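You operate a simulated robot arm through the tools that you are given. There is no shell and no other tool.

Carry out the task below with a simulated robot arm. There is one attempt and no reset: what you move stays moved.

## Task
Brush stiffener over the top of the white felt pad.
Fine: cream jar, green brush; seat the pad on the wooden board and leave it there; put brush and lid back. A coat counts when it lies all over at full strength: go over it till it gets no stronger.

It is judged by the outcome, as a careful person would: the job done as asked, and still so three seconds after it is handed in. It fails if anything else is knocked over, pushed out of place, dropped, spilled or broken. Lids that push on must go on centred and level and be pressed home; caps that screw on are set level and turned clockwise until they are tight.

## Robot
A 6-joint arm with a two-finger parallel gripper, fixed in place. Base frame: the origin is at the foot of the arm, x ahead of it, y to its left, z up; the work surface is at about z = 840. Readings come in mm, degrees, newtons and seconds.
With the tool pointing down near the work surface it reaches from about 240 to 640 mm from the base axis. Its first joint turns from -66.0 to 66.0 degrees. Payload 2.7 kg.
The TCP is the grasp point between the finger pads, 23 mm short of the fingertips. In the tool frame z runs along the fingers and y along their closing line. The gripper opens to 94 mm. The fingers are 38 mm wide and 10 mm thick; the gripper's body (54 by 96 mm) begins 39 mm behind the TCP.
Orientation is that of the tool frame in the base frame, as a unit quaternion [x, y, z, w]. With the fingers straight down and closing along the base's y, the tool's x points along the base's -x, its y along +y and its z along -z.

## Interface
- The arm moves only by the tool nudge_tool. Its argument "series" is a list of rows, each a list of 6 numbers: the shift along the base's x, y, z in mm, then the turn, a rotation vector about the base's x, y, z in degrees. In form: [[tx, ty, tz, wx, wy, wz], ...]. A call has 1 to 20 rows; each row is the pose to reach, as a shift and turn from the pose commanded when the call began. "gripper" is the opening, from 0 (shut) to 1 (fully open), set as the call begins (left out, the last holds). Each row takes 0.2 s and may step no farther than 50 mm and 8.6 degrees from the row before; otherwise, or with a gripper value out of range, the whole call is refused. A pose out of reach is approached as far as the arm can. The call stops where the force on the tool passes 40 N (or 10 N more than at its start, if that is more) or the arm is blocked; 0.2 s more then pass. Each finger travels about 45 mm/s and halts on what it meets, pressing with about 33 N; the grip force reading is that of the motor and also rises with nothing between the fingers. The clock runs only during rows and for 0.2 s after the last one: add rows that repeat a pose to give the fingers time. The reply holds the time, the measured pose of the TCP, the force on the tool along the base axes, the opening and the grip force, in the units named above and with some noise, with the torque about the TCP (base axes, N m) and any sound that the robot's microphone picked up.
- Cameras (640 x 400 px; columns grow to the right, rows downward): "scene" is fixed at [81.1, -458.2, 1410.3]; the picture's right is [0.63, -0.78, 0.00], its down [-0.42, -0.34, -0.85] and it looks along [0.66, 0.53, -0.53] (base axes); focal length 366 px, centre (320, 200). "wrist" rides on the gripper at [86, 16, -74] in the tool frame; the picture's right is [-0.18, 0.98, 0.00], its down [-0.58, -0.11, -0.81] and it looks along [-0.79, -0.15, 0.59] (tool axes); focal length 243 px, centre (320, 200). There is no depth. A picture from a camera that has moved, and an enlarged one, comes with that camera's place and axes in the base frame and with its lens. The place of the scene camera against the robot may be out by one fixed shift of up to 25 mm in any direction.
- get_image(camera): a new picture of that camera. The clock stands still meanwhile.
- inspect(camera, box): a new picture of the part [left, top, right, bottom] of that camera's present view, enlarged. The clock stands still meanwhile.
- hand_in(): hands the job in; it is judged then, once.

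Nothing tells you positions but the pictures and the camera data. Unless the task says otherwise, let go and move clear before handing in.

The tools are called after "Request:" by a JSON object that holds its "method" and its "body". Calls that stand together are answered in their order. nudge_tool: Moves the arm, as the interface text tells. Its arguments: {"type":"object","properties":{"series":{"type":"array","items":{"type":"array","items":{"type":"number"}}},"gripper":{"type":"number"}},"required":["series"]} The other tools are called the same way: get_image (camera) takes a picture; inspect (camera, box) takes an enlarged picture of a part of a camera's view; hand_in () hands the job in.

At the start:

```text
time: 0.0
eef_pos: [463.1, -43.0, 1149.8]
ee_rot: [0.0, 1.0, 0.0, 0.0]
ft_force: [-0.6, -0.5, -0.4]
wrist_torque: [0.0, 0.06, 0.01]
finger_gap: 94.0
finger_force: 0.1
```

scene: 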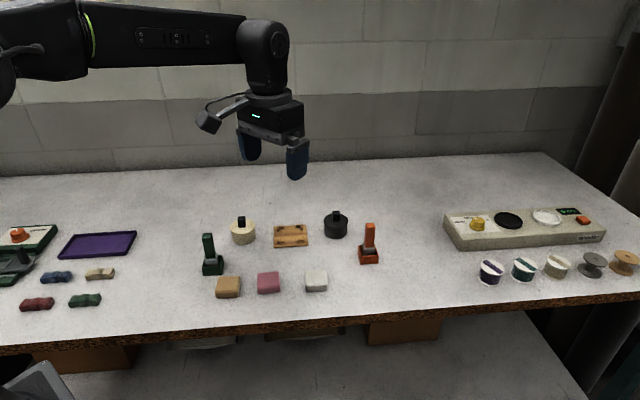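
wrist: 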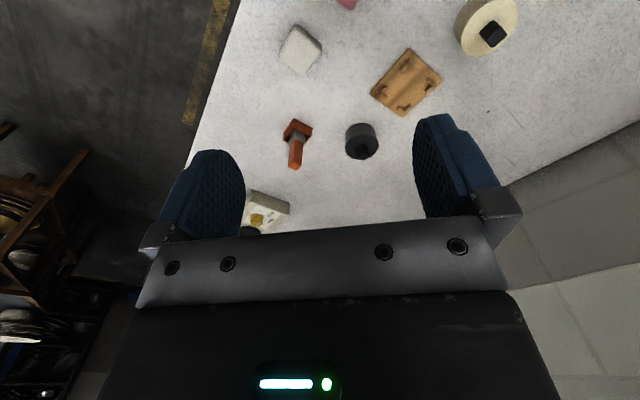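

I see two brushes (green, orange), a cream jar and a dark jar, a wooden board, and three felt pads (tan, pink, white). I'll take closer looks first to locate them.

Request:
{"method": "inspect", "body": {"camera": "scene", "box": [180, 200, 400, 310]}}

Request:
{"method": "inspect", "body": {"camera": "wrist", "box": [240, 0, 560, 200]}}

Request:
{"method": "inspect", "body": {"camera": "scene", "box": [420, 190, 640, 300]}}

Request:
{"method": "inspect", "body": {"camera": "scene", "box": [190, 200, 270, 300]}}

```text
2.91 times, centred on (290, 255) of scene
camera zoom: at [81.1, -458.2, 1410.3], right [0.63, -0.78, 0.0], down [-0.42, -0.34, -0.85], along [0.66, 0.53, -0.53], focal length 1064 px, centre (407, 40)
```

zoom: 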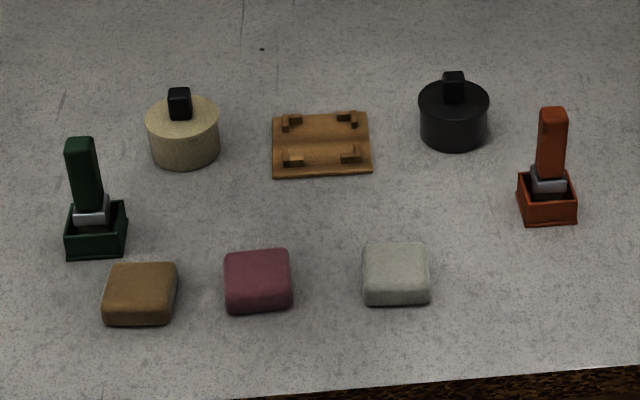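

```text
2.00 times, centred on (400, 100) of wrist
camera zoom: at [376.9, -28.4, 1224.5], right [0.18, 0.98, 0.0], down [0.58, -0.11, 0.81], along [0.79, -0.15, -0.59], focal length 485 px, centre (160, 400)
```

zoom: 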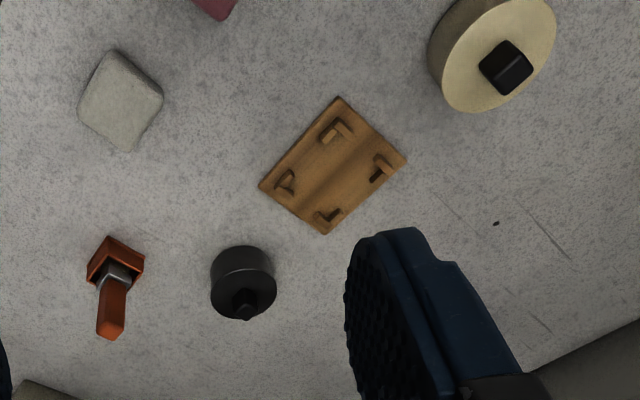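

```text
2.91 times, centred on (530, 245) of scene
camera zoom: at [81.1, -458.2, 1410.3], right [0.63, -0.78, 0.0], down [-0.42, -0.34, -0.85], along [0.66, 0.53, -0.53], focal length 1064 px, centre (-291, 69)
```

zoom: 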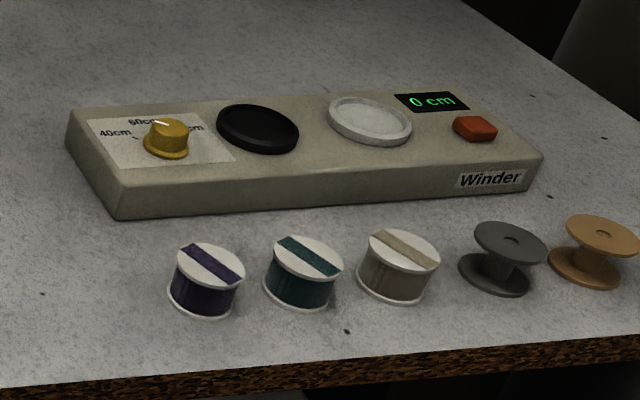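

```text
4.00 times, centred on (230, 250) of scene
camera zoom: at [81.1, -458.2, 1410.3], right [0.63, -0.78, 0.0], down [-0.42, -0.34, -0.85], along [0.66, 0.53, -0.53], focal length 1463 px, centre (680, 0)
```

zoom: 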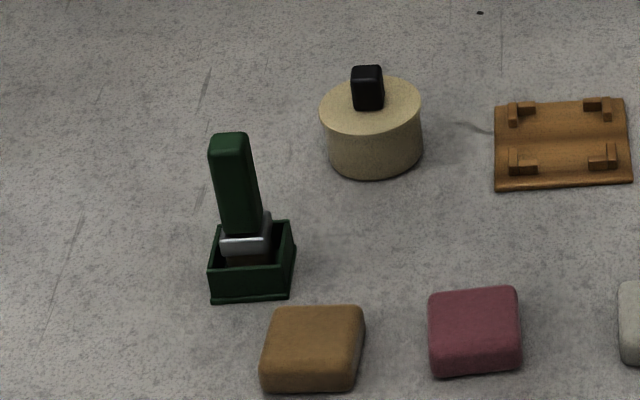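

The cream jar looks to be near (530,150), the board near (595,67), the white pad near (518,-84) and the green brush near (415,120). I'll move the wrist camera over these for precise views, starting with the jar.

Request:
{"method": "nudge_tool", "body": {"series": [[0, 40, -20, 0, 0, 0], [0, 80, -40, 0, 0, 0], [0, 120, -60, 0, 0, 0], [0, 155, -80, 0, 0, 0], [20, 185, -100, 0, 0, 0], [20, 185, -100, 0, 0, 0]]}}

Request:
{"method": "get_image", "body": {"camera": "wrist"}}

Request:
{"method": "inspect", "body": {"camera": "wrist", "box": [200, 0, 440, 150]}}

```text
time: 1.4
eef_pos: [482.0, 141.1, 1048.6]
ee_rot: [0.0, 1.0, 0.0, 0.001]
ft_force: [1.2, 0.3, 0.4]
wrist_torque: [-0.02, 0.01, 0.01]
finger_gap: 93.9
finger_force: 0.0
```

```text
taken
camera wrist: at [396.7, 156.8, 1123.2], right [0.18, 0.98, 0.0], down [0.58, -0.11, 0.81], along [0.79, -0.15, -0.59], focal length 243 px, centre (320, 200)
```

wrist: 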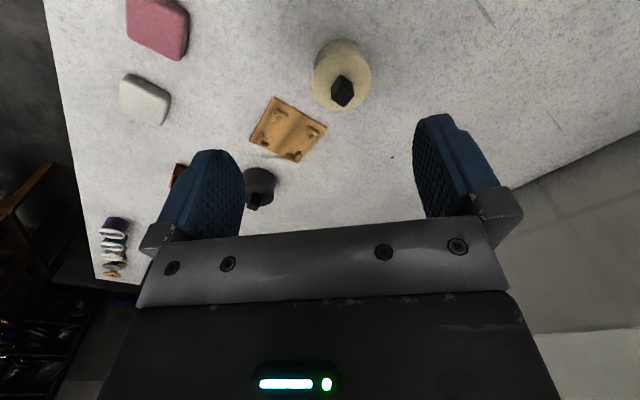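

```text
2.67 times, centred on (320, 75) of wrist
camera zoom: at [396.7, 156.8, 1123.2], right [0.18, 0.98, 0.0], down [0.58, -0.11, 0.81], along [0.79, -0.15, -0.59], focal length 647 px, centre (320, 533)
```

zoom: 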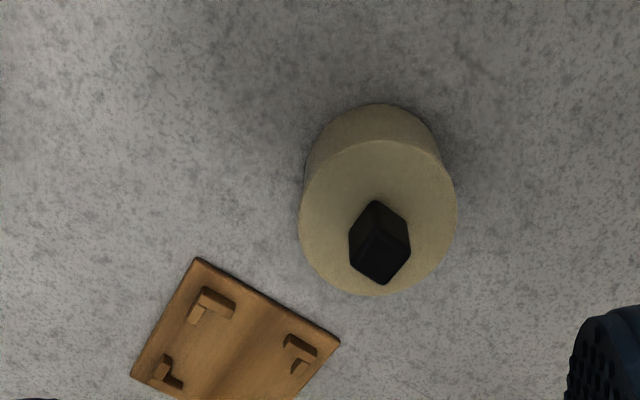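

Jar centre is about (531,156) with its top at z≈872. Next I'll take closer views of the jar, the board and the brush.

Request:
{"method": "nudge_tool", "body": {"series": [[15, -5, -30, 0, 0, 0], [20, -10, -60, 0, 0, 0], [20, -10, -60, 0, 0, 0]]}}

Request:
{"method": "inspect", "body": {"camera": "wrist", "box": [200, 0, 440, 150]}}

Request:
{"method": "nudge_tool", "body": {"series": [[30, -30, 0, 0, 0, 0], [60, -60, 0, 0, 0, 0], [83, -70, 10, 0, 0, 0], [83, -70, 10, 0, 0, 0]]}}

Request:
{"method": "inspect", "body": {"camera": "wrist", "box": [200, 0, 440, 150]}}

Request:
{"method": "get_image", "body": {"camera": "wrist"}}

```text
time: 2.2
eef_pos: [504.2, 131.1, 989.8]
ee_rot: [-0.001, 1.0, 0.0, 0.001]
ft_force: [-0.9, -0.6, -0.5]
wrist_torque: [0.01, 0.01, 0.01]
finger_gap: 93.6
finger_force: 0.1
```

```text
2.67 times, centred on (320, 75) of wrist
camera zoom: at [417.6, 145.9, 1063.7], right [0.18, 0.98, 0.0], down [0.58, -0.11, 0.81], along [0.79, -0.15, -0.59], focal length 647 px, centre (320, 533)
```

zoom: 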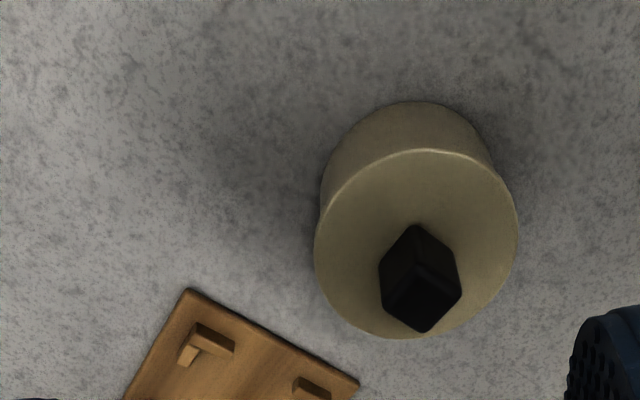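

```text
time: 3.2
eef_pos: [586.2, 62.0, 999.8]
ee_rot: [-0.001, 1.0, 0.0, -0.001]
ft_force: [-0.1, 0.1, -0.5]
wrist_torque: [-0.02, 0.03, -0.02]
finger_gap: 93.9
finger_force: 0.1
```

```text
2.67 times, centred on (320, 75) of wrist
camera zoom: at [500.2, 76.1, 1074.0], right [0.18, 0.98, 0.0], down [0.58, -0.11, 0.81], along [0.79, -0.15, -0.59], focal length 647 px, centre (320, 533)
```

zoom: 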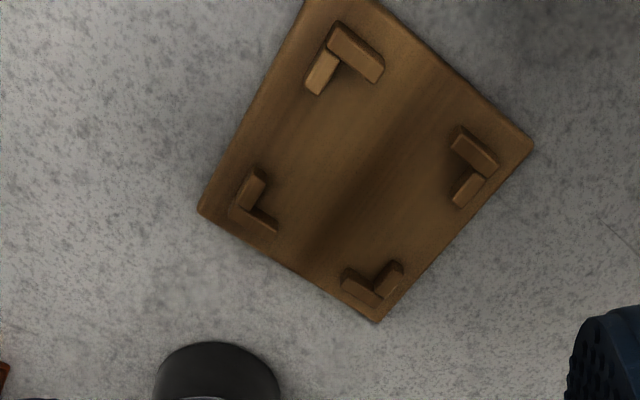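

```text
taken
camera wrist: at [500.2, 76.1, 1074.0], right [0.18, 0.98, 0.0], down [0.58, -0.11, 0.81], along [0.79, -0.15, -0.59], focal length 243 px, centre (320, 200)
```

wrist: 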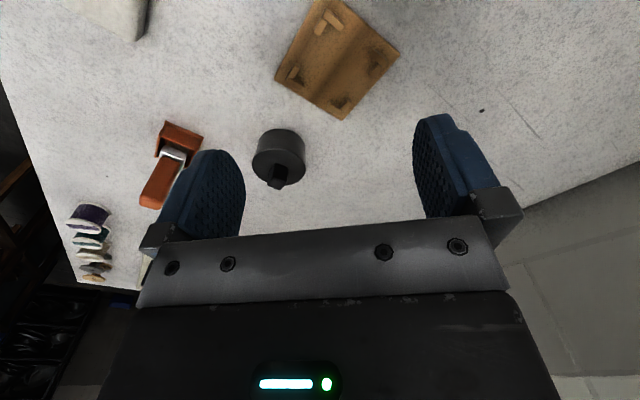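

The board's centre is about (608,70), turned about 45°, with roughly a 53 mm square between the corner brackets. Next I'll view the white pad and the green brush.

Request:
{"method": "nudge_tool", "body": {"series": [[-15, -45, 0, 0, 0, 0], [-35, -90, 0, 0, 0, 0], [-55, -130, 0, 0, 0, 0], [-76, -160, 0, 0, 0, 0], [-76, -160, 0, 0, 0, 0]]}}

Request:
{"method": "inspect", "body": {"camera": "wrist", "box": [200, 0, 440, 150]}}

Request:
{"method": "nudge_tool", "body": {"series": [[-30, 40, 0, 0, 0, 0], [-60, 80, 0, 0, 0, 0], [-90, 120, 0, 0, 0, 0], [-110, 160, 20, 0, 0, 0], [-120, 205, 40, 0, 0, 0], [-120, 205, 40, 0, 0, 0]]}}

Request:
{"method": "get_image", "body": {"camera": "wrist"}}

Request:
{"method": "inspect", "body": {"camera": "wrist", "box": [200, 0, 440, 150]}}

```text
time: 4.4
eef_pos: [509.7, -99.4, 999.9]
ee_rot: [0.0, 1.0, -0.001, 0.001]
ft_force: [0.0, -0.6, 0.0]
wrist_torque: [0.03, -0.02, 0.01]
finger_gap: 93.9
finger_force: 0.1
```

```text
2.67 times, centred on (320, 75) of wrist
camera zoom: at [423.6, -83.7, 1074.4], right [0.18, 0.98, 0.0], down [0.58, -0.11, 0.81], along [0.79, -0.15, -0.59], focal length 647 px, centre (320, 533)
```

zoom: 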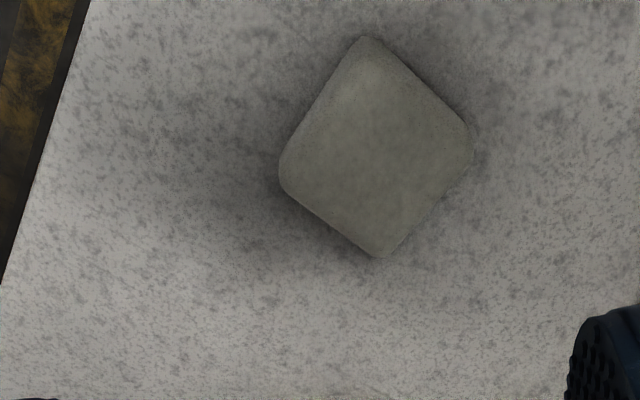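

```text
refused: row 5 steps farther than a row can; nothing moved
```

```text
taken
camera wrist: at [423.6, -83.7, 1074.4], right [0.18, 0.98, 0.0], down [0.58, -0.11, 0.81], along [0.79, -0.15, -0.59], focal length 243 px, centre (320, 200)
```

wrist: 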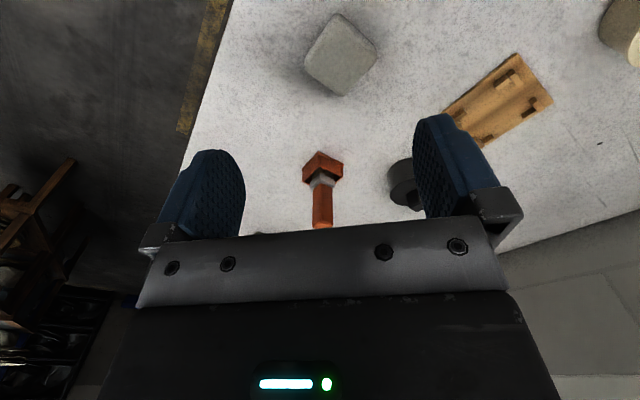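

```text
2.67 times, centred on (320, 75) of wrist
camera zoom: at [423.6, -83.7, 1074.4], right [0.18, 0.98, 0.0], down [0.58, -0.11, 0.81], along [0.79, -0.15, -0.59], focal length 647 px, centre (320, 533)
```

zoom: 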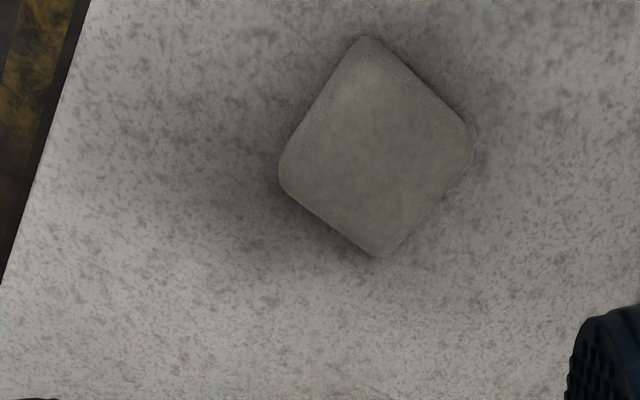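

The white pad is about 51 mm square, centred near (524,-84), and turned roughly 43°. I'll now go look at the green brush.

Request:
{"method": "nudge_tool", "body": {"series": [[-30, 38, 0, 0, 0, 0], [-60, 76, 5, 0, 0, 0], [-90, 112, 10, 0, 0, 0], [-105, 155, 20, 0, 0, 0], [-112, 190, 30, 0, 0, 0], [-115, 205, 40, 0, 0, 0], [-115, 205, 40, 0, 0, 0]]}}

Request:
{"method": "get_image", "body": {"camera": "wrist"}}

Request:
{"method": "inspect", "body": {"camera": "wrist", "box": [200, 0, 440, 150]}}

Request:
{"method": "inspect", "body": {"camera": "scene", "box": [180, 200, 260, 300]}}

```text
time: 6.0
eef_pos: [393.9, 107.9, 1039.8]
ee_rot: [0.001, 1.0, 0.0, 0.001]
ft_force: [-0.2, -0.3, -0.4]
wrist_torque: [0.04, -0.02, 0.0]
finger_gap: 93.9
finger_force: 0.0
```

```text
taken
camera wrist: at [308.2, 122.3, 1114.9], right [0.18, 0.98, 0.0], down [0.58, -0.11, 0.81], along [0.79, -0.15, -0.59], focal length 243 px, centre (320, 200)
```

wrist: 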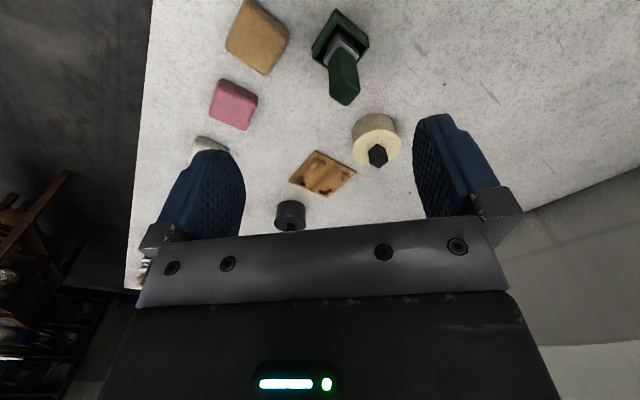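

```text
2.67 times, centred on (320, 75) of wrist
camera zoom: at [308.2, 122.3, 1114.9], right [0.18, 0.98, 0.0], down [0.58, -0.11, 0.81], along [0.79, -0.15, -0.59], focal length 647 px, centre (320, 533)
```

zoom: 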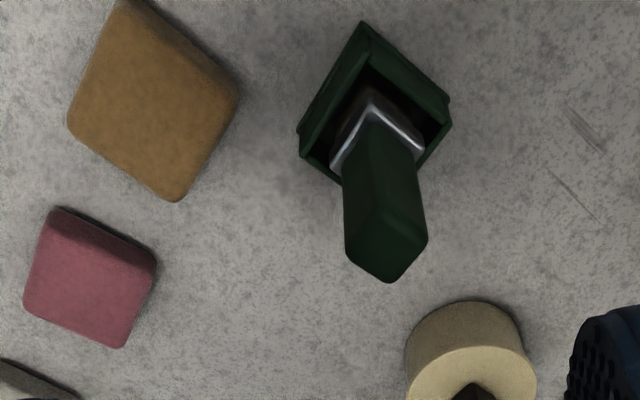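

```text
4.00 times, centred on (220, 250) of scene
camera zoom: at [81.2, -458.2, 1410.3], right [0.63, -0.78, 0.0], down [-0.42, -0.34, -0.85], along [0.66, 0.53, -0.53], focal length 1463 px, centre (720, 0)
```

zoom: 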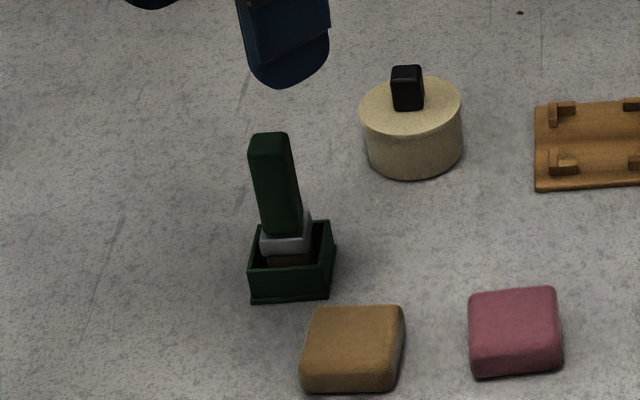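

The green brush stands upright in a box near (404,123), with its handle top at about z≈949. I'll take the pad first: yaw the gripper -45° and hover over the pad.

Request:
{"method": "nudge_tool", "body": {"series": [[21.5, -32, -15, 0, 0, -7.5], [43, -64, -30, 0, 0, -15], [64.5, -95.5, -45, 0, 0, -22.5], [86, -127, -60, 0, 0, -30], [107.5, -159, -75, 0, 0, -37.5], [128.9, -191, -89.8, 0, 0, -45], [128.9, -191, -89.8, 0, 0, -45]]}}

Request:
{"method": "get_image", "body": {"camera": "wrist"}}

Request:
{"method": "inspect", "body": {"camera": "wrist", "box": [200, 0, 440, 150]}}

Request:
{"method": "get_image", "body": {"camera": "scene"}}

```text
time: 7.6
eef_pos: [524.7, -85.4, 948.4]
ee_rot: [0.383, 0.924, 0.0, 0.0]
ft_force: [0.3, 0.4, -0.4]
wrist_torque: [0.05, 0.02, -0.01]
finger_gap: 94.0
finger_force: 0.1
```

```text
taken
camera wrist: at [475.5, -13.0, 1023.9], right [0.83, 0.56, 0.0], down [0.33, -0.49, 0.81], along [0.45, -0.67, -0.59], focal length 243 px, centre (320, 200)
```

wrist: 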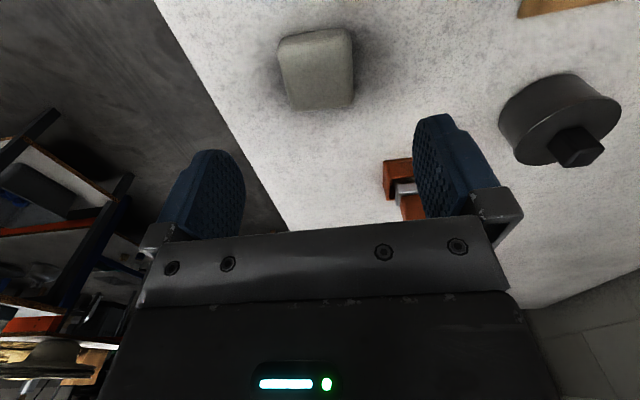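

```text
2.67 times, centred on (320, 75) of wrist
camera zoom: at [475.5, -13.0, 1023.9], right [0.83, 0.56, 0.0], down [0.33, -0.49, 0.81], along [0.45, -0.67, -0.59], focal length 647 px, centre (320, 533)
```

zoom: 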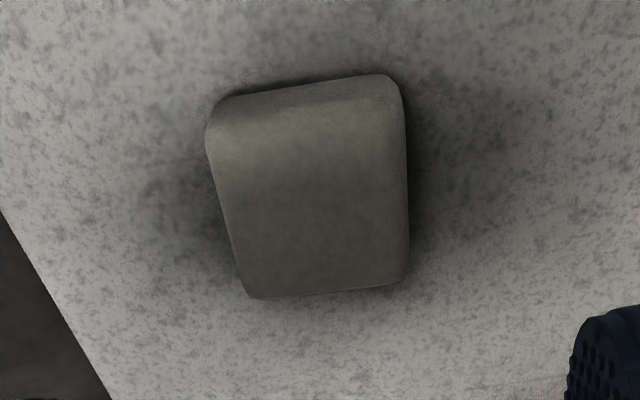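

```text
taken
```

scene: 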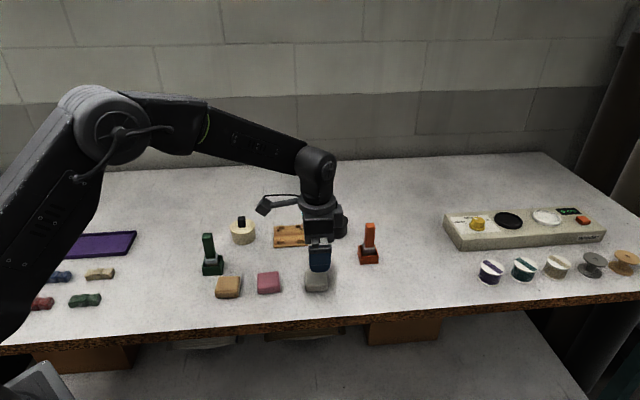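

Request:
{"method": "inspect", "body": {"camera": "scene", "box": [268, 218, 316, 248]}}

Request:
{"method": "inspect", "body": {"camera": "scene", "box": [296, 260, 344, 300]}}

Request:
{"method": "inspect", "body": {"camera": "scene", "box": [222, 208, 264, 248]}}

```text
13.33 times, centred on (292, 233) of scene
camera zoom: at [81.1, -458.2, 1410.3], right [0.63, -0.78, 0.0], down [-0.42, -0.34, -0.85], along [0.66, 0.53, -0.53], focal length 4876 px, centre (693, -240)
```

zoom: 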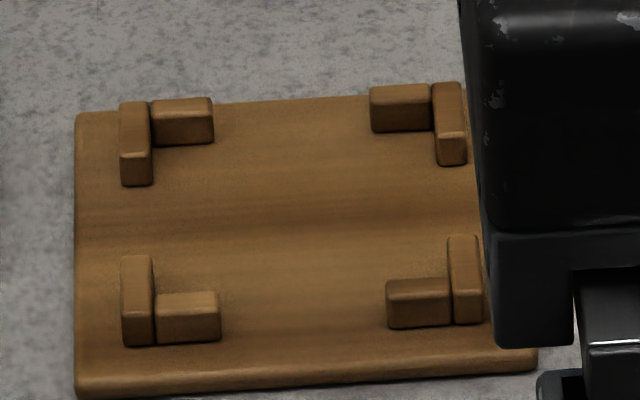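

```text
10.00 times, centred on (320, 280) of scene
camera zoom: at [81.1, -458.2, 1410.3], right [0.63, -0.78, 0.0], down [-0.42, -0.34, -0.85], along [0.66, 0.53, -0.53], focal length 3657 px, centre (320, -600)
```

zoom: 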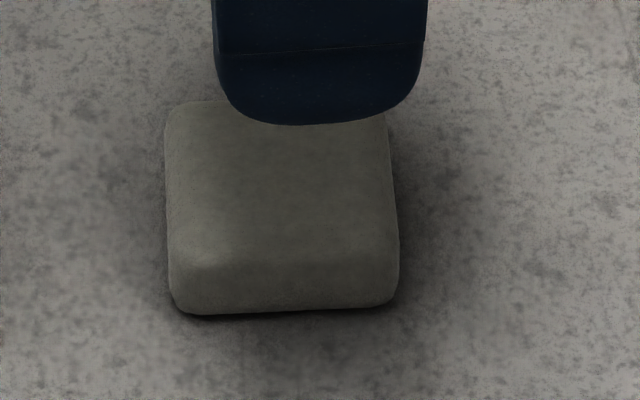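

```text
10.00 times, centred on (243, 228) of scene
camera zoom: at [81.1, -458.2, 1410.3], right [0.63, -0.78, 0.0], down [-0.42, -0.34, -0.85], along [0.66, 0.53, -0.53], focal length 3657 px, centre (1090, -80)
```

zoom: 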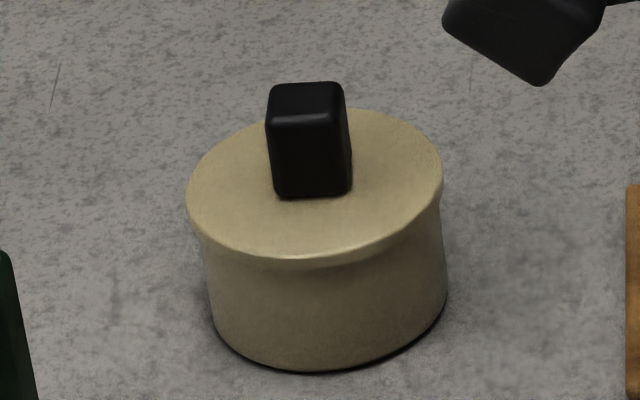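

The brackets stand about 7 mm above the board and the pad is about 18 mm thick, so I'll grip the pad with the fingertips about 9 mm above its bottom. The lid looks like a push-on type. Picking up the pad now.

Request:
{"method": "nudge_tool", "body": {"series": [[-1, 0, -20, 0, 0, -3], [-1, 0, -45, 0, 0, -3], [-1, 0, -65, 0, 0, -3], [-1, 0, -78, 0, 0, -3], [-1, 0, -78, 0, 0, -3]]}}

Request:
{"method": "inspect", "body": {"camera": "wrist", "box": [180, 60, 500, 260]}}

Request:
{"method": "inspect", "body": {"camera": "scene", "box": [286, 240, 350, 300]}}

```text
time: 8.8
eef_pos: [523.6, -83.2, 871.3]
ee_rot: [0.406, 0.914, 0.0, 0.0]
ft_force: [-0.9, 0.4, 0.6]
wrist_torque: [-0.02, -0.04, 0.0]
finger_gap: 94.0
finger_force: 0.0
```

```text
2.00 times, centred on (340, 160) of wrist
camera zoom: at [477.8, -9.9, 946.5], right [0.85, 0.52, 0.0], down [0.31, -0.5, 0.81], along [0.42, -0.69, -0.59], focal length 485 px, centre (280, 280)
```

zoom: 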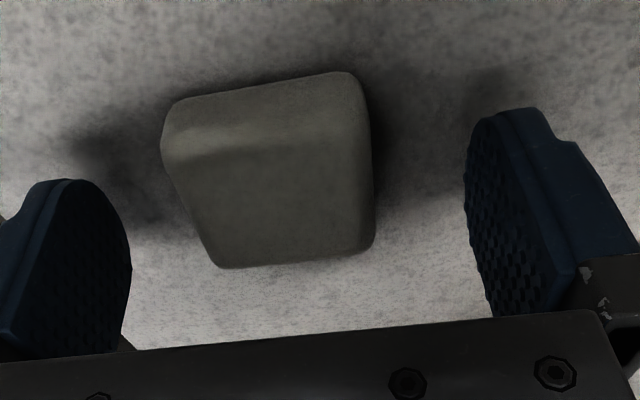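

```text
6.67 times, centred on (318, 270) of scene
camera zoom: at [81.2, -458.2, 1410.3], right [0.63, -0.78, 0.0], down [-0.42, -0.34, -0.85], along [0.66, 0.53, -0.53], focal length 2438 px, centre (333, -267)
```

zoom: 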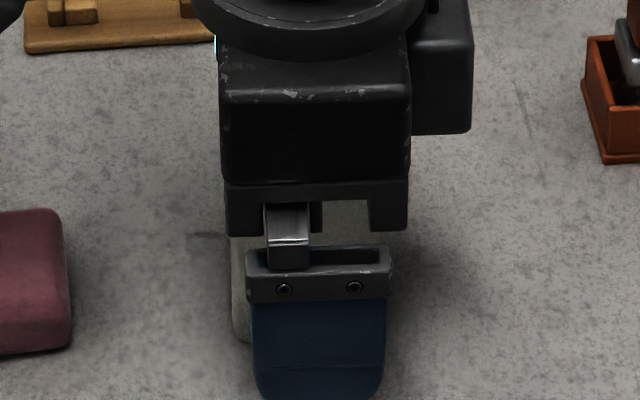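

The pad is centred between the fingers, so I'm closing on it.

Request:
{"method": "nudge_tool", "body": {"series": [[0, 0, 0, 0, 0, 0], [0, 0, 0, 0, 0, 0], [0, 0, 0, 0, 0, 0], [0, 0, 0, 0, 0, 0], [0, 0, 0, 0, 0, 0], [0, 0, 0, 0, 0, 0]], "gripper": 0}}

Request:
{"method": "inspect", "body": {"camera": "wrist", "box": [180, 60, 500, 260]}}

```text
time: 10.2
eef_pos: [523.1, -84.2, 871.8]
ee_rot: [0.406, 0.914, 0.0, 0.0]
ft_force: [0.4, -0.5, -0.1]
wrist_torque: [0.02, 0.03, -0.04]
finger_gap: 47.0
finger_force: 33.0
```

```text
2.00 times, centred on (340, 160) of wrist
camera zoom: at [477.8, -9.9, 946.7], right [0.85, 0.52, 0.0], down [0.31, -0.5, 0.81], along [0.42, -0.69, -0.59], focal length 485 px, centre (280, 280)
```

zoom: 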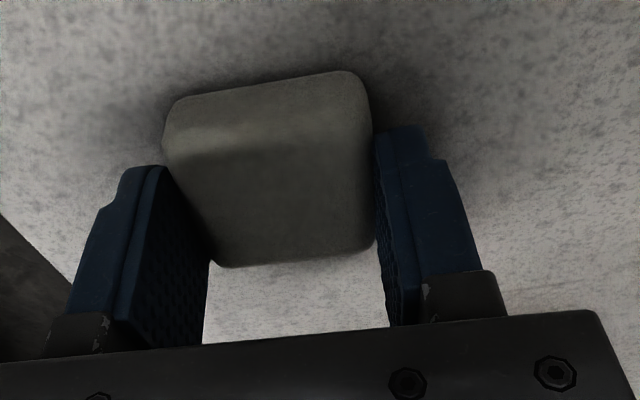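

The grip holds at 47 mm. I'm lifting the pad and carrying it above the board, yawed back to -45°.

Request:
{"method": "nudge_tool", "body": {"series": [[0, 0, 20, 0, 0, 0], [0, 0, 45, 0, 0, 0], [0, 0, 68, 0, 0, 0], [15, 30, 68, 0, 0, 1], [35, 65, 68, 0, 0, 2], [55, 100, 68, 0, 0, 3], [75, 135, 68, 0, 0, 3], [85.5, 154, 60, 0, 0, 3], [85.5, 154, 60, 0, 0, 3], [85.5, 154, 60, 0, 0, 3]]}}

Request:
{"method": "get_image", "body": {"camera": "wrist"}}

Request:
{"method": "inspect", "body": {"camera": "wrist", "box": [180, 20, 500, 220]}}

Request:
{"method": "inspect", "body": {"camera": "scene", "box": [258, 190, 338, 260]}}

```text
time: 12.4
eef_pos: [609.2, 70.6, 930.3]
ee_rot: [0.383, 0.924, 0.0, -0.001]
ft_force: [-0.7, -0.6, -0.7]
wrist_torque: [0.03, 0.0, 0.0]
finger_gap: 46.8
finger_force: 33.3
```

```text
taken
camera wrist: at [559.4, 141.6, 1006.4], right [0.83, 0.56, 0.0], down [0.33, -0.49, 0.81], along [0.46, -0.67, -0.59], focal length 243 px, centre (320, 200)
```

wrist: 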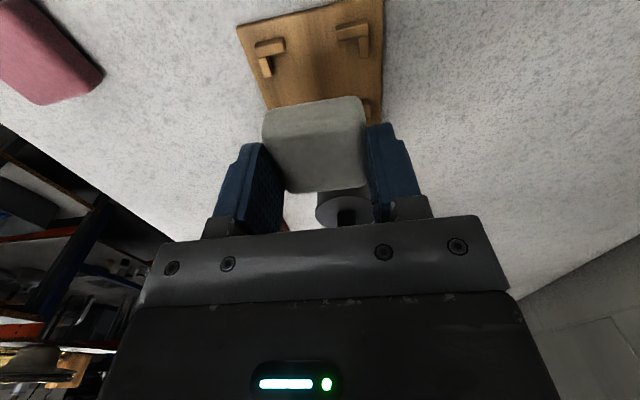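

```text
2.00 times, centred on (340, 120) of wrist
camera zoom: at [559.4, 141.6, 1006.4], right [0.83, 0.56, 0.0], down [0.33, -0.49, 0.81], along [0.46, -0.67, -0.59], focal length 485 px, centre (280, 360)
```

zoom: 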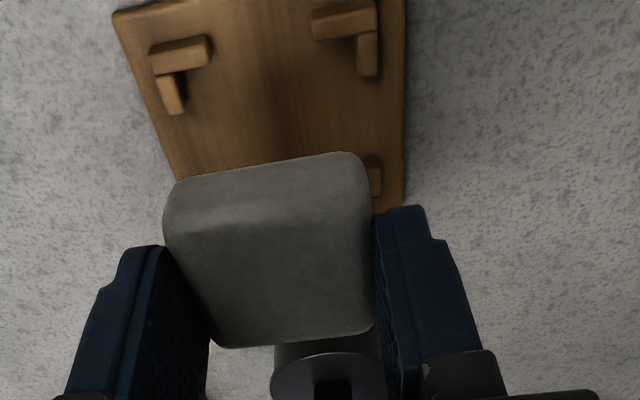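

```text
5.71 times, centred on (298, 225) of scene
camera zoom: at [81.2, -458.2, 1410.3], right [0.63, -0.78, 0.0], down [-0.42, -0.34, -0.85], along [0.66, 0.53, -0.53], focal length 2090 px, centre (446, 57)
```

zoom: 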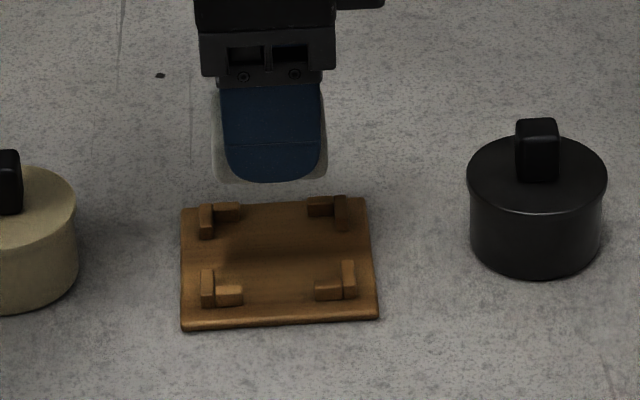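

Request:
{"method": "inspect", "body": {"camera": "scene", "box": [278, 195, 326, 225]}}

Request:
{"method": "inspect", "body": {"camera": "wrist", "box": [224, 0, 400, 110]}}

```text
13.33 times, centred on (302, 210) of scene
camera zoom: at [81.2, -458.2, 1410.3], right [0.63, -0.78, 0.0], down [-0.42, -0.34, -0.85], along [0.66, 0.53, -0.53], focal length 4876 px, centre (560, 67)
```

zoom: 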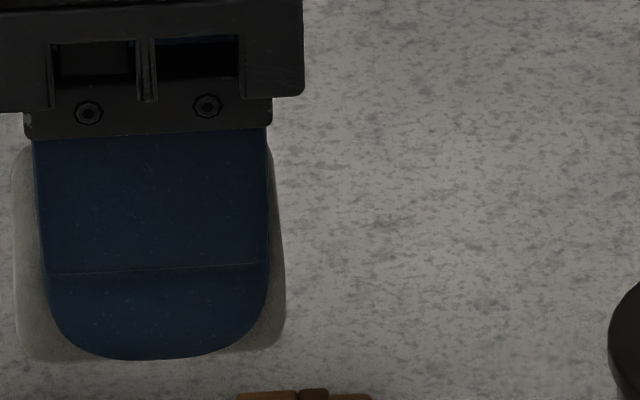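

```text
3.64 times, centred on (312, 55) of wrist
camera zoom: at [559.4, 141.6, 1006.4], right [0.83, 0.56, 0.0], down [0.33, -0.49, 0.81], along [0.46, -0.67, -0.59], focal length 882 px, centre (349, 727)
```

zoom: 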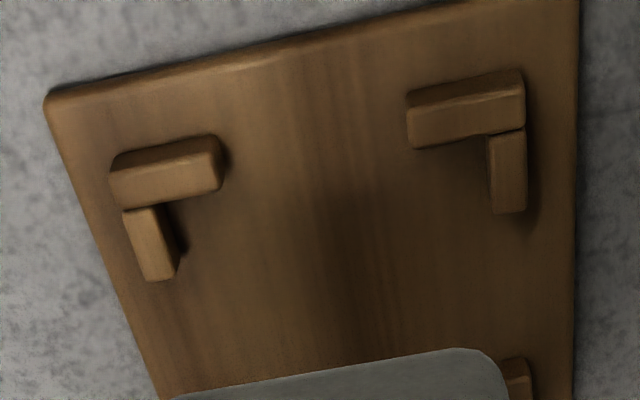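

The board brackets leave a 53 mm seat and the pad is about 48 mm, centred within a millimetre. Lowering it now.

Request:
{"method": "nudge_tool", "body": {"series": [[-0.3, 0.7, -20, 0, 0, 0], [-0.3, 0.7, -38, 0, 0, 0], [-0.3, 0.7, -48, 0, 0, 0], [-0.3, 0.7, -51, 0, 0, 0], [-0.3, 0.7, -51, 0, 0, 0]]}}

Request:
{"method": "inspect", "body": {"camera": "scene", "box": [264, 205, 320, 250]}}

Request:
{"method": "inspect", "body": {"camera": "wrist", "box": [224, 20, 400, 130]}}

```text
time: 13.6
eef_pos: [608.9, 71.7, 881.4]
ee_rot: [0.383, 0.924, 0.001, 0.001]
ft_force: [0.0, -1.0, -1.2]
wrist_torque: [-0.03, -0.03, 0.0]
finger_gap: 46.7
finger_force: 33.0
```

```text
8.89 times, centred on (292, 228) of scene
camera zoom: at [81.2, -458.2, 1410.3], right [0.63, -0.78, 0.0], down [-0.42, -0.34, -0.85], along [0.66, 0.53, -0.53], focal length 3251 px, centre (569, -44)
```

zoom: 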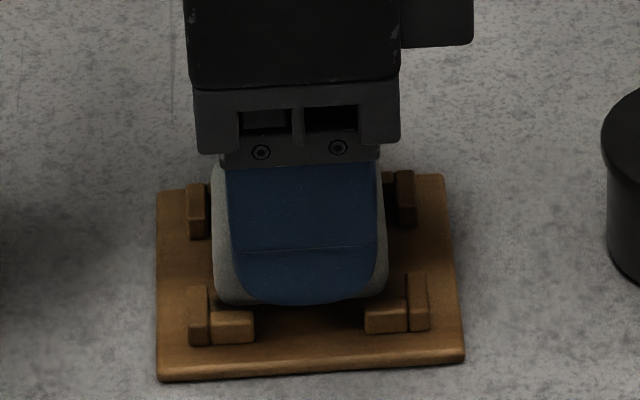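

```text
3.64 times, centred on (312, 75) of wrist
camera zoom: at [558.4, 142.0, 955.4], right [0.83, 0.56, 0.0], down [0.33, -0.49, 0.81], along [0.46, -0.67, -0.59], focal length 882 px, centre (349, 654)
```

zoom: 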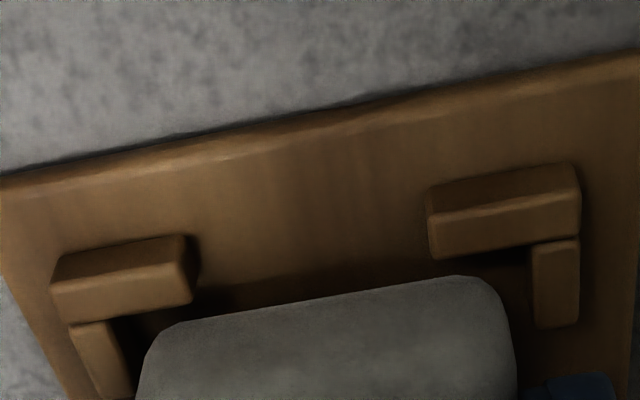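

The scene view shows the pad about 1.5–2 mm toward one side, so I'm shifting it and lowering to contact.

Request:
{"method": "nudge_tool", "body": {"series": [[1.1, -1.1, 0, 0, 0, 0], [1.1, -1.1, -1.5, 0, 0, 0], [1.1, -1.1, -2.5, 0, 0, 0], [1.1, -1.1, -2.5, 0, 0, 0]]}}

Request:
{"method": "inspect", "body": {"camera": "scene", "box": [264, 205, 320, 250]}}

```text
time: 14.6
eef_pos: [609.2, 69.1, 878.2]
ee_rot: [0.383, 0.924, 0.0, 0.0]
ft_force: [0.2, 0.1, 0.1]
wrist_torque: [0.0, 0.01, 0.03]
finger_gap: 46.7
finger_force: 32.9
```

```text
8.89 times, centred on (292, 228) of scene
camera zoom: at [81.2, -458.2, 1410.3], right [0.63, -0.78, 0.0], down [-0.42, -0.34, -0.85], along [0.66, 0.53, -0.53], focal length 3251 px, centre (569, -44)
```

zoom: 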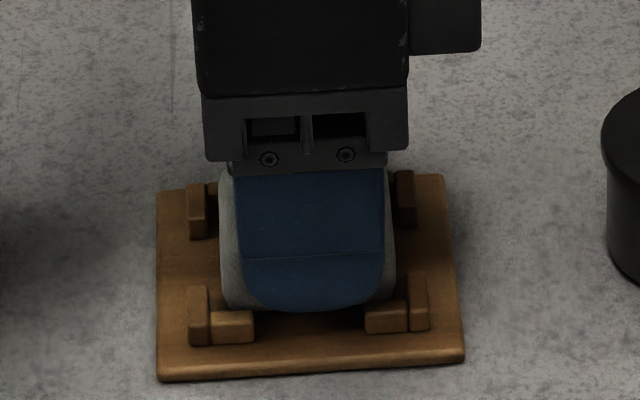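

It's now centred between the brackets. I'll keep lowering until I feel contact.

Request:
{"method": "nudge_tool", "body": {"series": [[0, 0, -1, 0, 0, 0], [0, 0, -1.5, 0, 0, 0], [0, 0, -1.5, 0, 0, 0]]}}

Request:
{"method": "nudge_tool", "body": {"series": [[0, 0, -0.5, 0, 0, 0], [0, 0, -1, 0, 0, 0], [0, 0, -1, 0, 0, 0]]}}

Request:
{"method": "inspect", "body": {"camera": "scene", "box": [264, 205, 320, 250]}}

```text
time: 15.4
eef_pos: [609.5, 68.9, 875.5]
ee_rot: [0.382, 0.924, 0.0, 0.001]
ft_force: [0.1, -0.3, 0.0]
wrist_torque: [0.04, 0.04, 0.02]
finger_gap: 46.9
finger_force: 33.0
```

```text
time: 16.2
eef_pos: [609.9, 68.5, 876.5]
ee_rot: [0.383, 0.924, 0.001, 0.001]
ft_force: [-2.3, 0.6, 8.6]
wrist_torque: [0.03, 0.16, 0.0]
finger_gap: 46.6
finger_force: 32.9
```

```text
8.89 times, centred on (292, 228) of scene
camera zoom: at [80.9, -458.2, 1410.4], right [0.63, -0.78, 0.0], down [-0.42, -0.34, -0.85], along [0.66, 0.53, -0.53], focal length 3251 px, centre (569, -44)
```

zoom: 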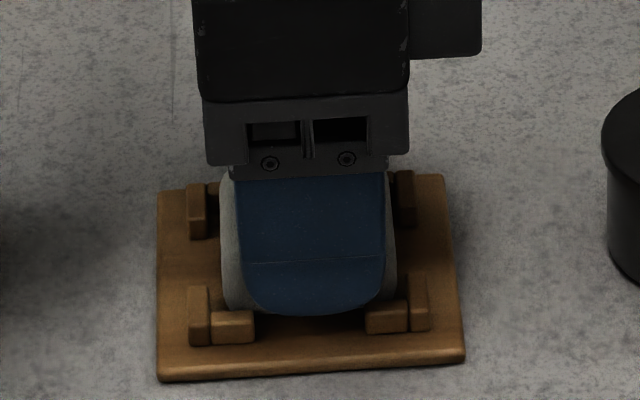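

Contact force of 8.6 N suggests it's seated. I'll release gently and check.

Request:
{"method": "nudge_tool", "body": {"series": [[0, 0, 0.7, 0, 0, 0], [0, 0, 0.7, 0, 0, 0], [0, 0, 0.7, 0, 0, 0], [0, 0, 0.7, 0, 0, 0]], "gripper": 0.64}}

Request:
{"method": "nudge_tool", "body": {"series": [[0, 0, 15, 0, 0, 0], [0, 0, 40, 0, 0, 0], [0, 0, 70, 0, 0, 0], [0, 0, 70, 0, 0, 0]]}}

Request:
{"method": "inspect", "body": {"camera": "scene", "box": [264, 205, 320, 250]}}

Request:
{"method": "inspect", "body": {"camera": "wrist", "box": [200, 0, 440, 150]}}

```text
time: 17.2
eef_pos: [608.4, 69.5, 875.6]
ee_rot: [0.383, 0.924, -0.001, 0.0]
ft_force: [1.9, 1.2, 3.4]
wrist_torque: [0.04, 0.09, -0.06]
finger_gap: 59.2
finger_force: 0.0
```

```text
time: 18.2
eef_pos: [608.4, 69.0, 946.5]
ee_rot: [0.382, 0.924, 0.0, 0.0]
ft_force: [-0.1, -0.4, 0.6]
wrist_torque: [0.0, 0.02, -0.02]
finger_gap: 60.3
finger_force: 0.1
```

```text
8.89 times, centred on (292, 228) of scene
camera zoom: at [81.1, -458.2, 1410.3], right [0.63, -0.78, 0.0], down [-0.42, -0.34, -0.85], along [0.66, 0.53, -0.53], focal length 3251 px, centre (569, -44)
```

zoom: 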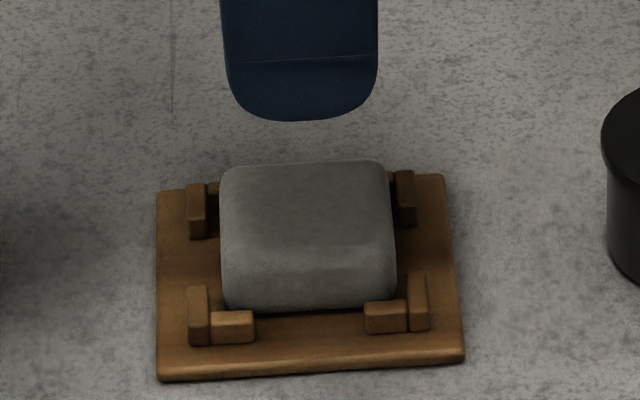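

```text
2.67 times, centred on (320, 75) of wrist
camera zoom: at [559.3, 140.2, 1021.4], right [0.83, 0.56, 0.0], down [0.33, -0.49, 0.81], along [0.46, -0.67, -0.59], focal length 647 px, centre (320, 533)
```

zoom: 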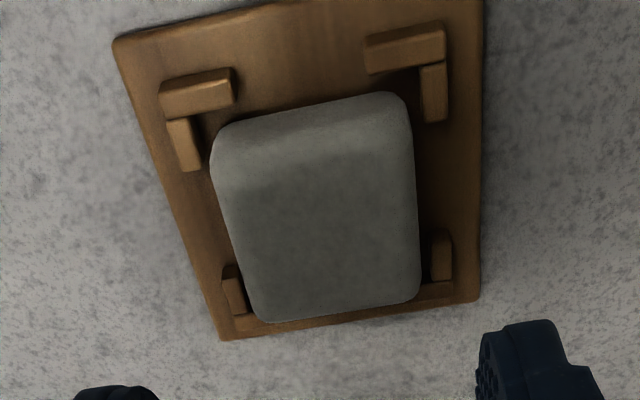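

The pad sits in the seat between all four brackets. Now for the cream jar's lid: hover over its knob.

Request:
{"method": "nudge_tool", "body": {"series": [[-20, 22, 8, 0, 0, 0], [-40, 44, 8, 0, 0, 0], [-60, 66, 8, 0, 0, 0], [-78.3, 86.4, 8, 0, 0, 0], [-78.3, 86.4, 8, 0, 0, 0]]}}

Request:
{"method": "get_image", "body": {"camera": "wrist"}}

Request:
{"method": "inspect", "body": {"camera": "wrist", "box": [200, 0, 440, 150]}}

Request:
{"method": "inspect", "body": {"camera": "scene", "box": [210, 190, 274, 250]}}

```text
time: 19.4
eef_pos: [531.7, 155.1, 953.8]
ee_rot: [0.383, 0.924, 0.0, 0.0]
ft_force: [-0.9, 0.8, 0.1]
wrist_torque: [0.0, 0.02, -0.02]
finger_gap: 60.1
finger_force: 0.0
```

```text
taken
camera wrist: at [481.8, 226.9, 1028.9], right [0.83, 0.56, 0.0], down [0.33, -0.49, 0.81], along [0.46, -0.67, -0.59], focal length 243 px, centre (320, 200)
```

wrist: 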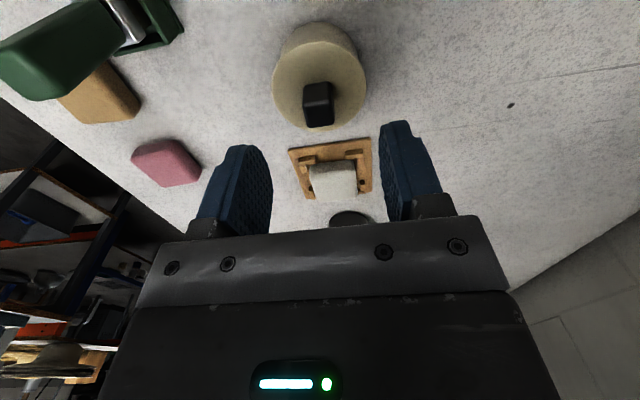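

```text
2.67 times, centred on (320, 75) of wrist
camera zoom: at [481.8, 226.9, 1028.9], right [0.83, 0.56, 0.0], down [0.33, -0.49, 0.81], along [0.46, -0.67, -0.59], focal length 647 px, centre (320, 533)
```

zoom: 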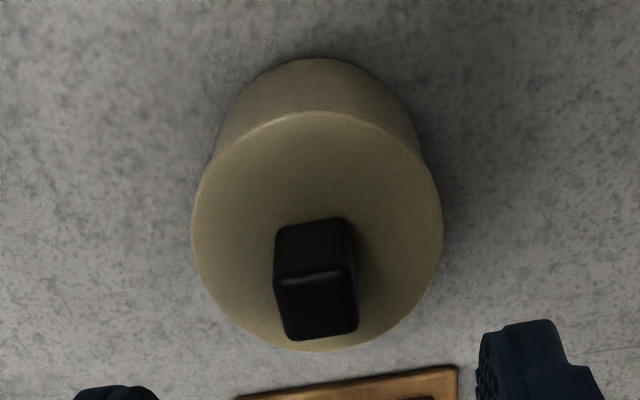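

```text
6.67 times, centred on (242, 220) of scene
camera zoom: at [81.2, -458.2, 1410.3], right [0.63, -0.78, 0.0], down [-0.42, -0.34, -0.85], along [0.66, 0.53, -0.53], focal length 2438 px, centre (840, 67)
```

zoom: 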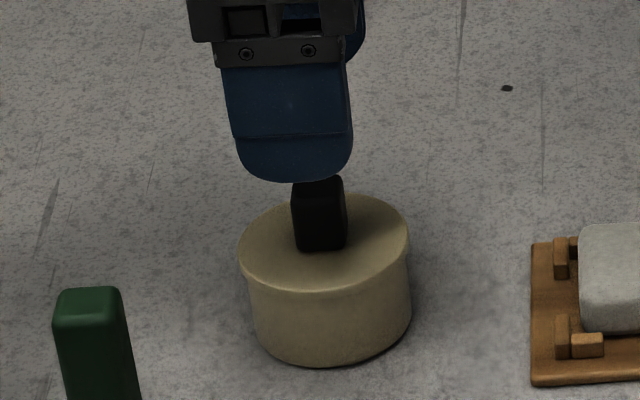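

The jar knob is about 4 mm ahead of my hover point. I'll correct, descend, and grip it.

Request:
{"method": "nudge_tool", "body": {"series": [[2.7, -2.7, -15, 0, 0, 0], [2.7, -2.7, -35, 0, 0, 0], [2.7, -2.7, -50, 0, 0, 0], [2.7, -2.7, -55.5, 0, 0, 0], [2.7, -2.7, -55.5, 0, 0, 0]]}}

Request:
{"method": "inspect", "body": {"camera": "scene", "box": [210, 190, 274, 250]}}

Request:
{"method": "inspect", "body": {"camera": "wrist", "box": [180, 60, 500, 260]}}

```text
time: 20.6
eef_pos: [534.8, 153.6, 901.2]
ee_rot: [0.383, 0.924, 0.001, 0.002]
ft_force: [-5.3, 0.5, 18.5]
wrist_torque: [-0.37, 0.62, -0.09]
finger_gap: 61.5
finger_force: 1.3
```

```text
6.67 times, centred on (242, 220) of scene
camera zoom: at [80.7, -458.3, 1410.3], right [0.63, -0.78, 0.0], down [-0.42, -0.34, -0.85], along [0.66, 0.53, -0.53], focal length 2438 px, centre (840, 67)
```

zoom: 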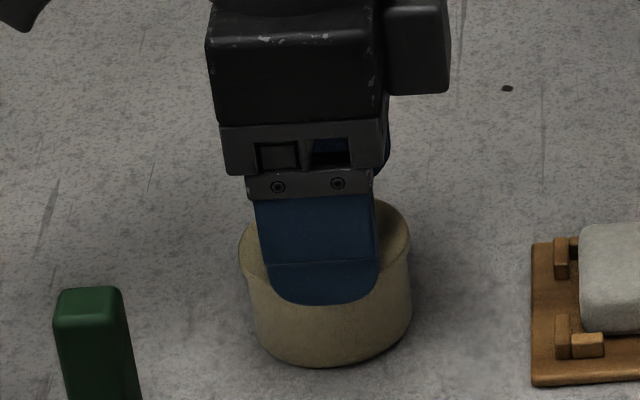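

```text
2.00 times, centred on (340, 160) of wrist
camera zoom: at [484.5, 224.8, 975.8], right [0.83, 0.56, 0.0], down [0.33, -0.49, 0.81], along [0.46, -0.66, -0.59], focal length 485 px, centre (280, 280)
```

zoom: 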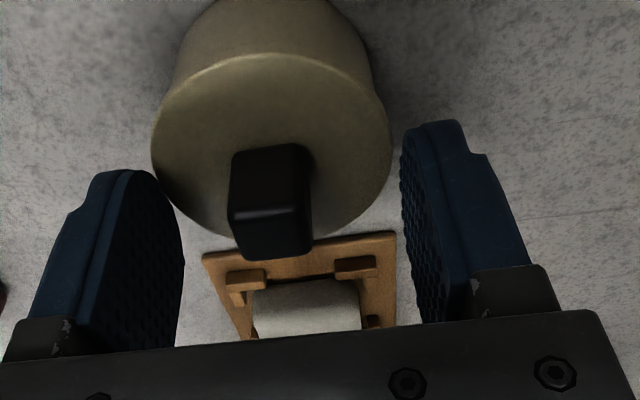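

There was an unexpected 18 N contact: the fingertips met the lid's rim, so the lid top must be nearer z≈878. I'm backing off and checking that the jar hasn't moved.

Request:
{"method": "nudge_tool", "body": {"series": [[0, 0, 5, 0, 0, 0], [0, 0, 15, 0, 0, 0], [0, 0, 25, 0, 0, 0], [0, 0, 25, 0, 0, 0]], "gripper": 0.4}}

Request:
{"method": "inspect", "body": {"camera": "scene", "box": [210, 190, 274, 250]}}

Request:
{"method": "inspect", "body": {"camera": "wrist", "box": [180, 20, 500, 220]}}

```text
time: 21.6
eef_pos: [533.5, 152.3, 923.3]
ee_rot: [0.382, 0.924, 0.0, 0.0]
ft_force: [-0.1, 0.1, 0.9]
wrist_torque: [0.04, -0.02, -0.01]
finger_gap: 37.7
finger_force: 0.0
```

```text
6.67 times, centred on (242, 220) of scene
camera zoom: at [81.1, -458.2, 1410.3], right [0.63, -0.78, 0.0], down [-0.42, -0.34, -0.85], along [0.66, 0.53, -0.53], focal length 2438 px, centre (840, 67)
```

zoom: 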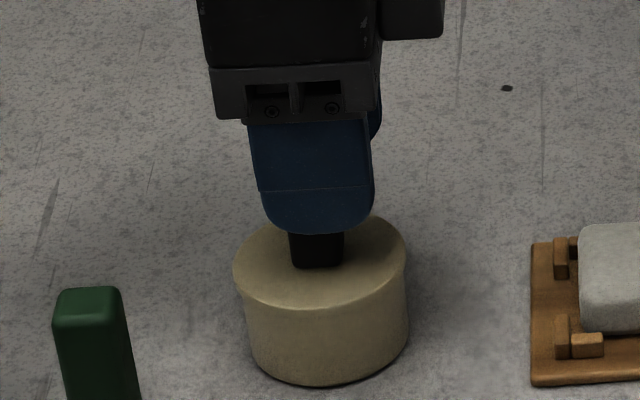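

```text
2.00 times, centred on (340, 120) of wrist
camera zoom: at [484.1, 224.1, 999.0], right [0.83, 0.56, 0.0], down [0.33, -0.49, 0.81], along [0.46, -0.67, -0.59], focal length 485 px, centre (280, 360)
```

zoom: 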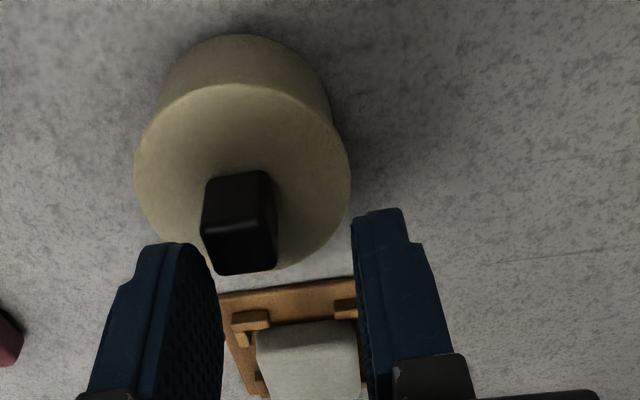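

The jar slid about 10 mm toward -e2 when the fingers closed beside its rim. It is still upright, and I'll drag it back by the knob. I'm re-centring over its present position at a safe height.

Request:
{"method": "nudge_tool", "body": {"series": [[0, 0, 15, 0, 0, 0], [0, 0, 25, 0, 0, 0], [-9.4, -3.4, 25, 0, 0, 0], [-9.4, -3.4, 25, 0, 0, 0]], "gripper": 0.45}}

Request:
{"method": "inspect", "body": {"camera": "scene", "box": [210, 190, 274, 250]}}

Request:
{"method": "inspect", "body": {"camera": "wrist", "box": [200, 0, 440, 150]}}

```text
time: 22.6
eef_pos: [524.2, 149.6, 948.4]
ee_rot: [0.383, 0.924, 0.0, 0.0]
ft_force: [0.1, 0.3, 0.3]
wrist_torque: [0.01, -0.01, -0.02]
finger_gap: 42.2
finger_force: 0.1
```

```text
6.67 times, centred on (242, 220) of scene
camera zoom: at [81.1, -458.2, 1410.3], right [0.63, -0.78, 0.0], down [-0.42, -0.34, -0.85], along [0.66, 0.53, -0.53], focal length 2438 px, centre (840, 67)
```

zoom: 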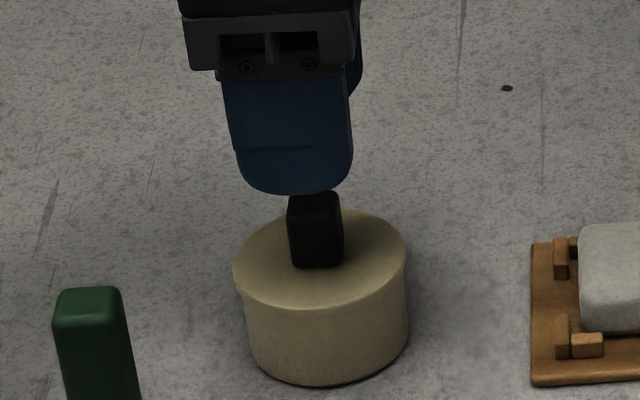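

```text
2.67 times, centred on (320, 75) of wrist
camera zoom: at [474.9, 220.7, 1023.9], right [0.83, 0.56, 0.0], down [0.33, -0.49, 0.81], along [0.46, -0.67, -0.59], focal length 647 px, centre (320, 533)
```

zoom: 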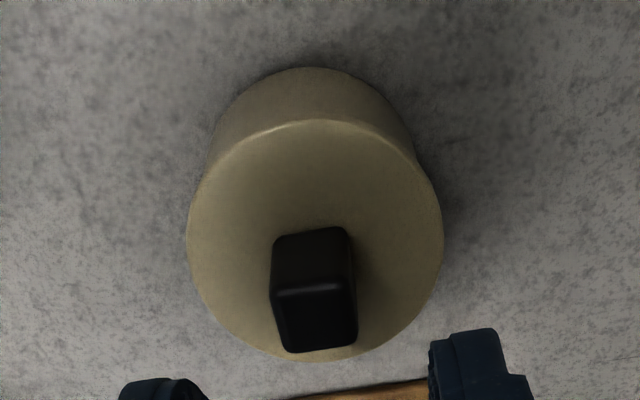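

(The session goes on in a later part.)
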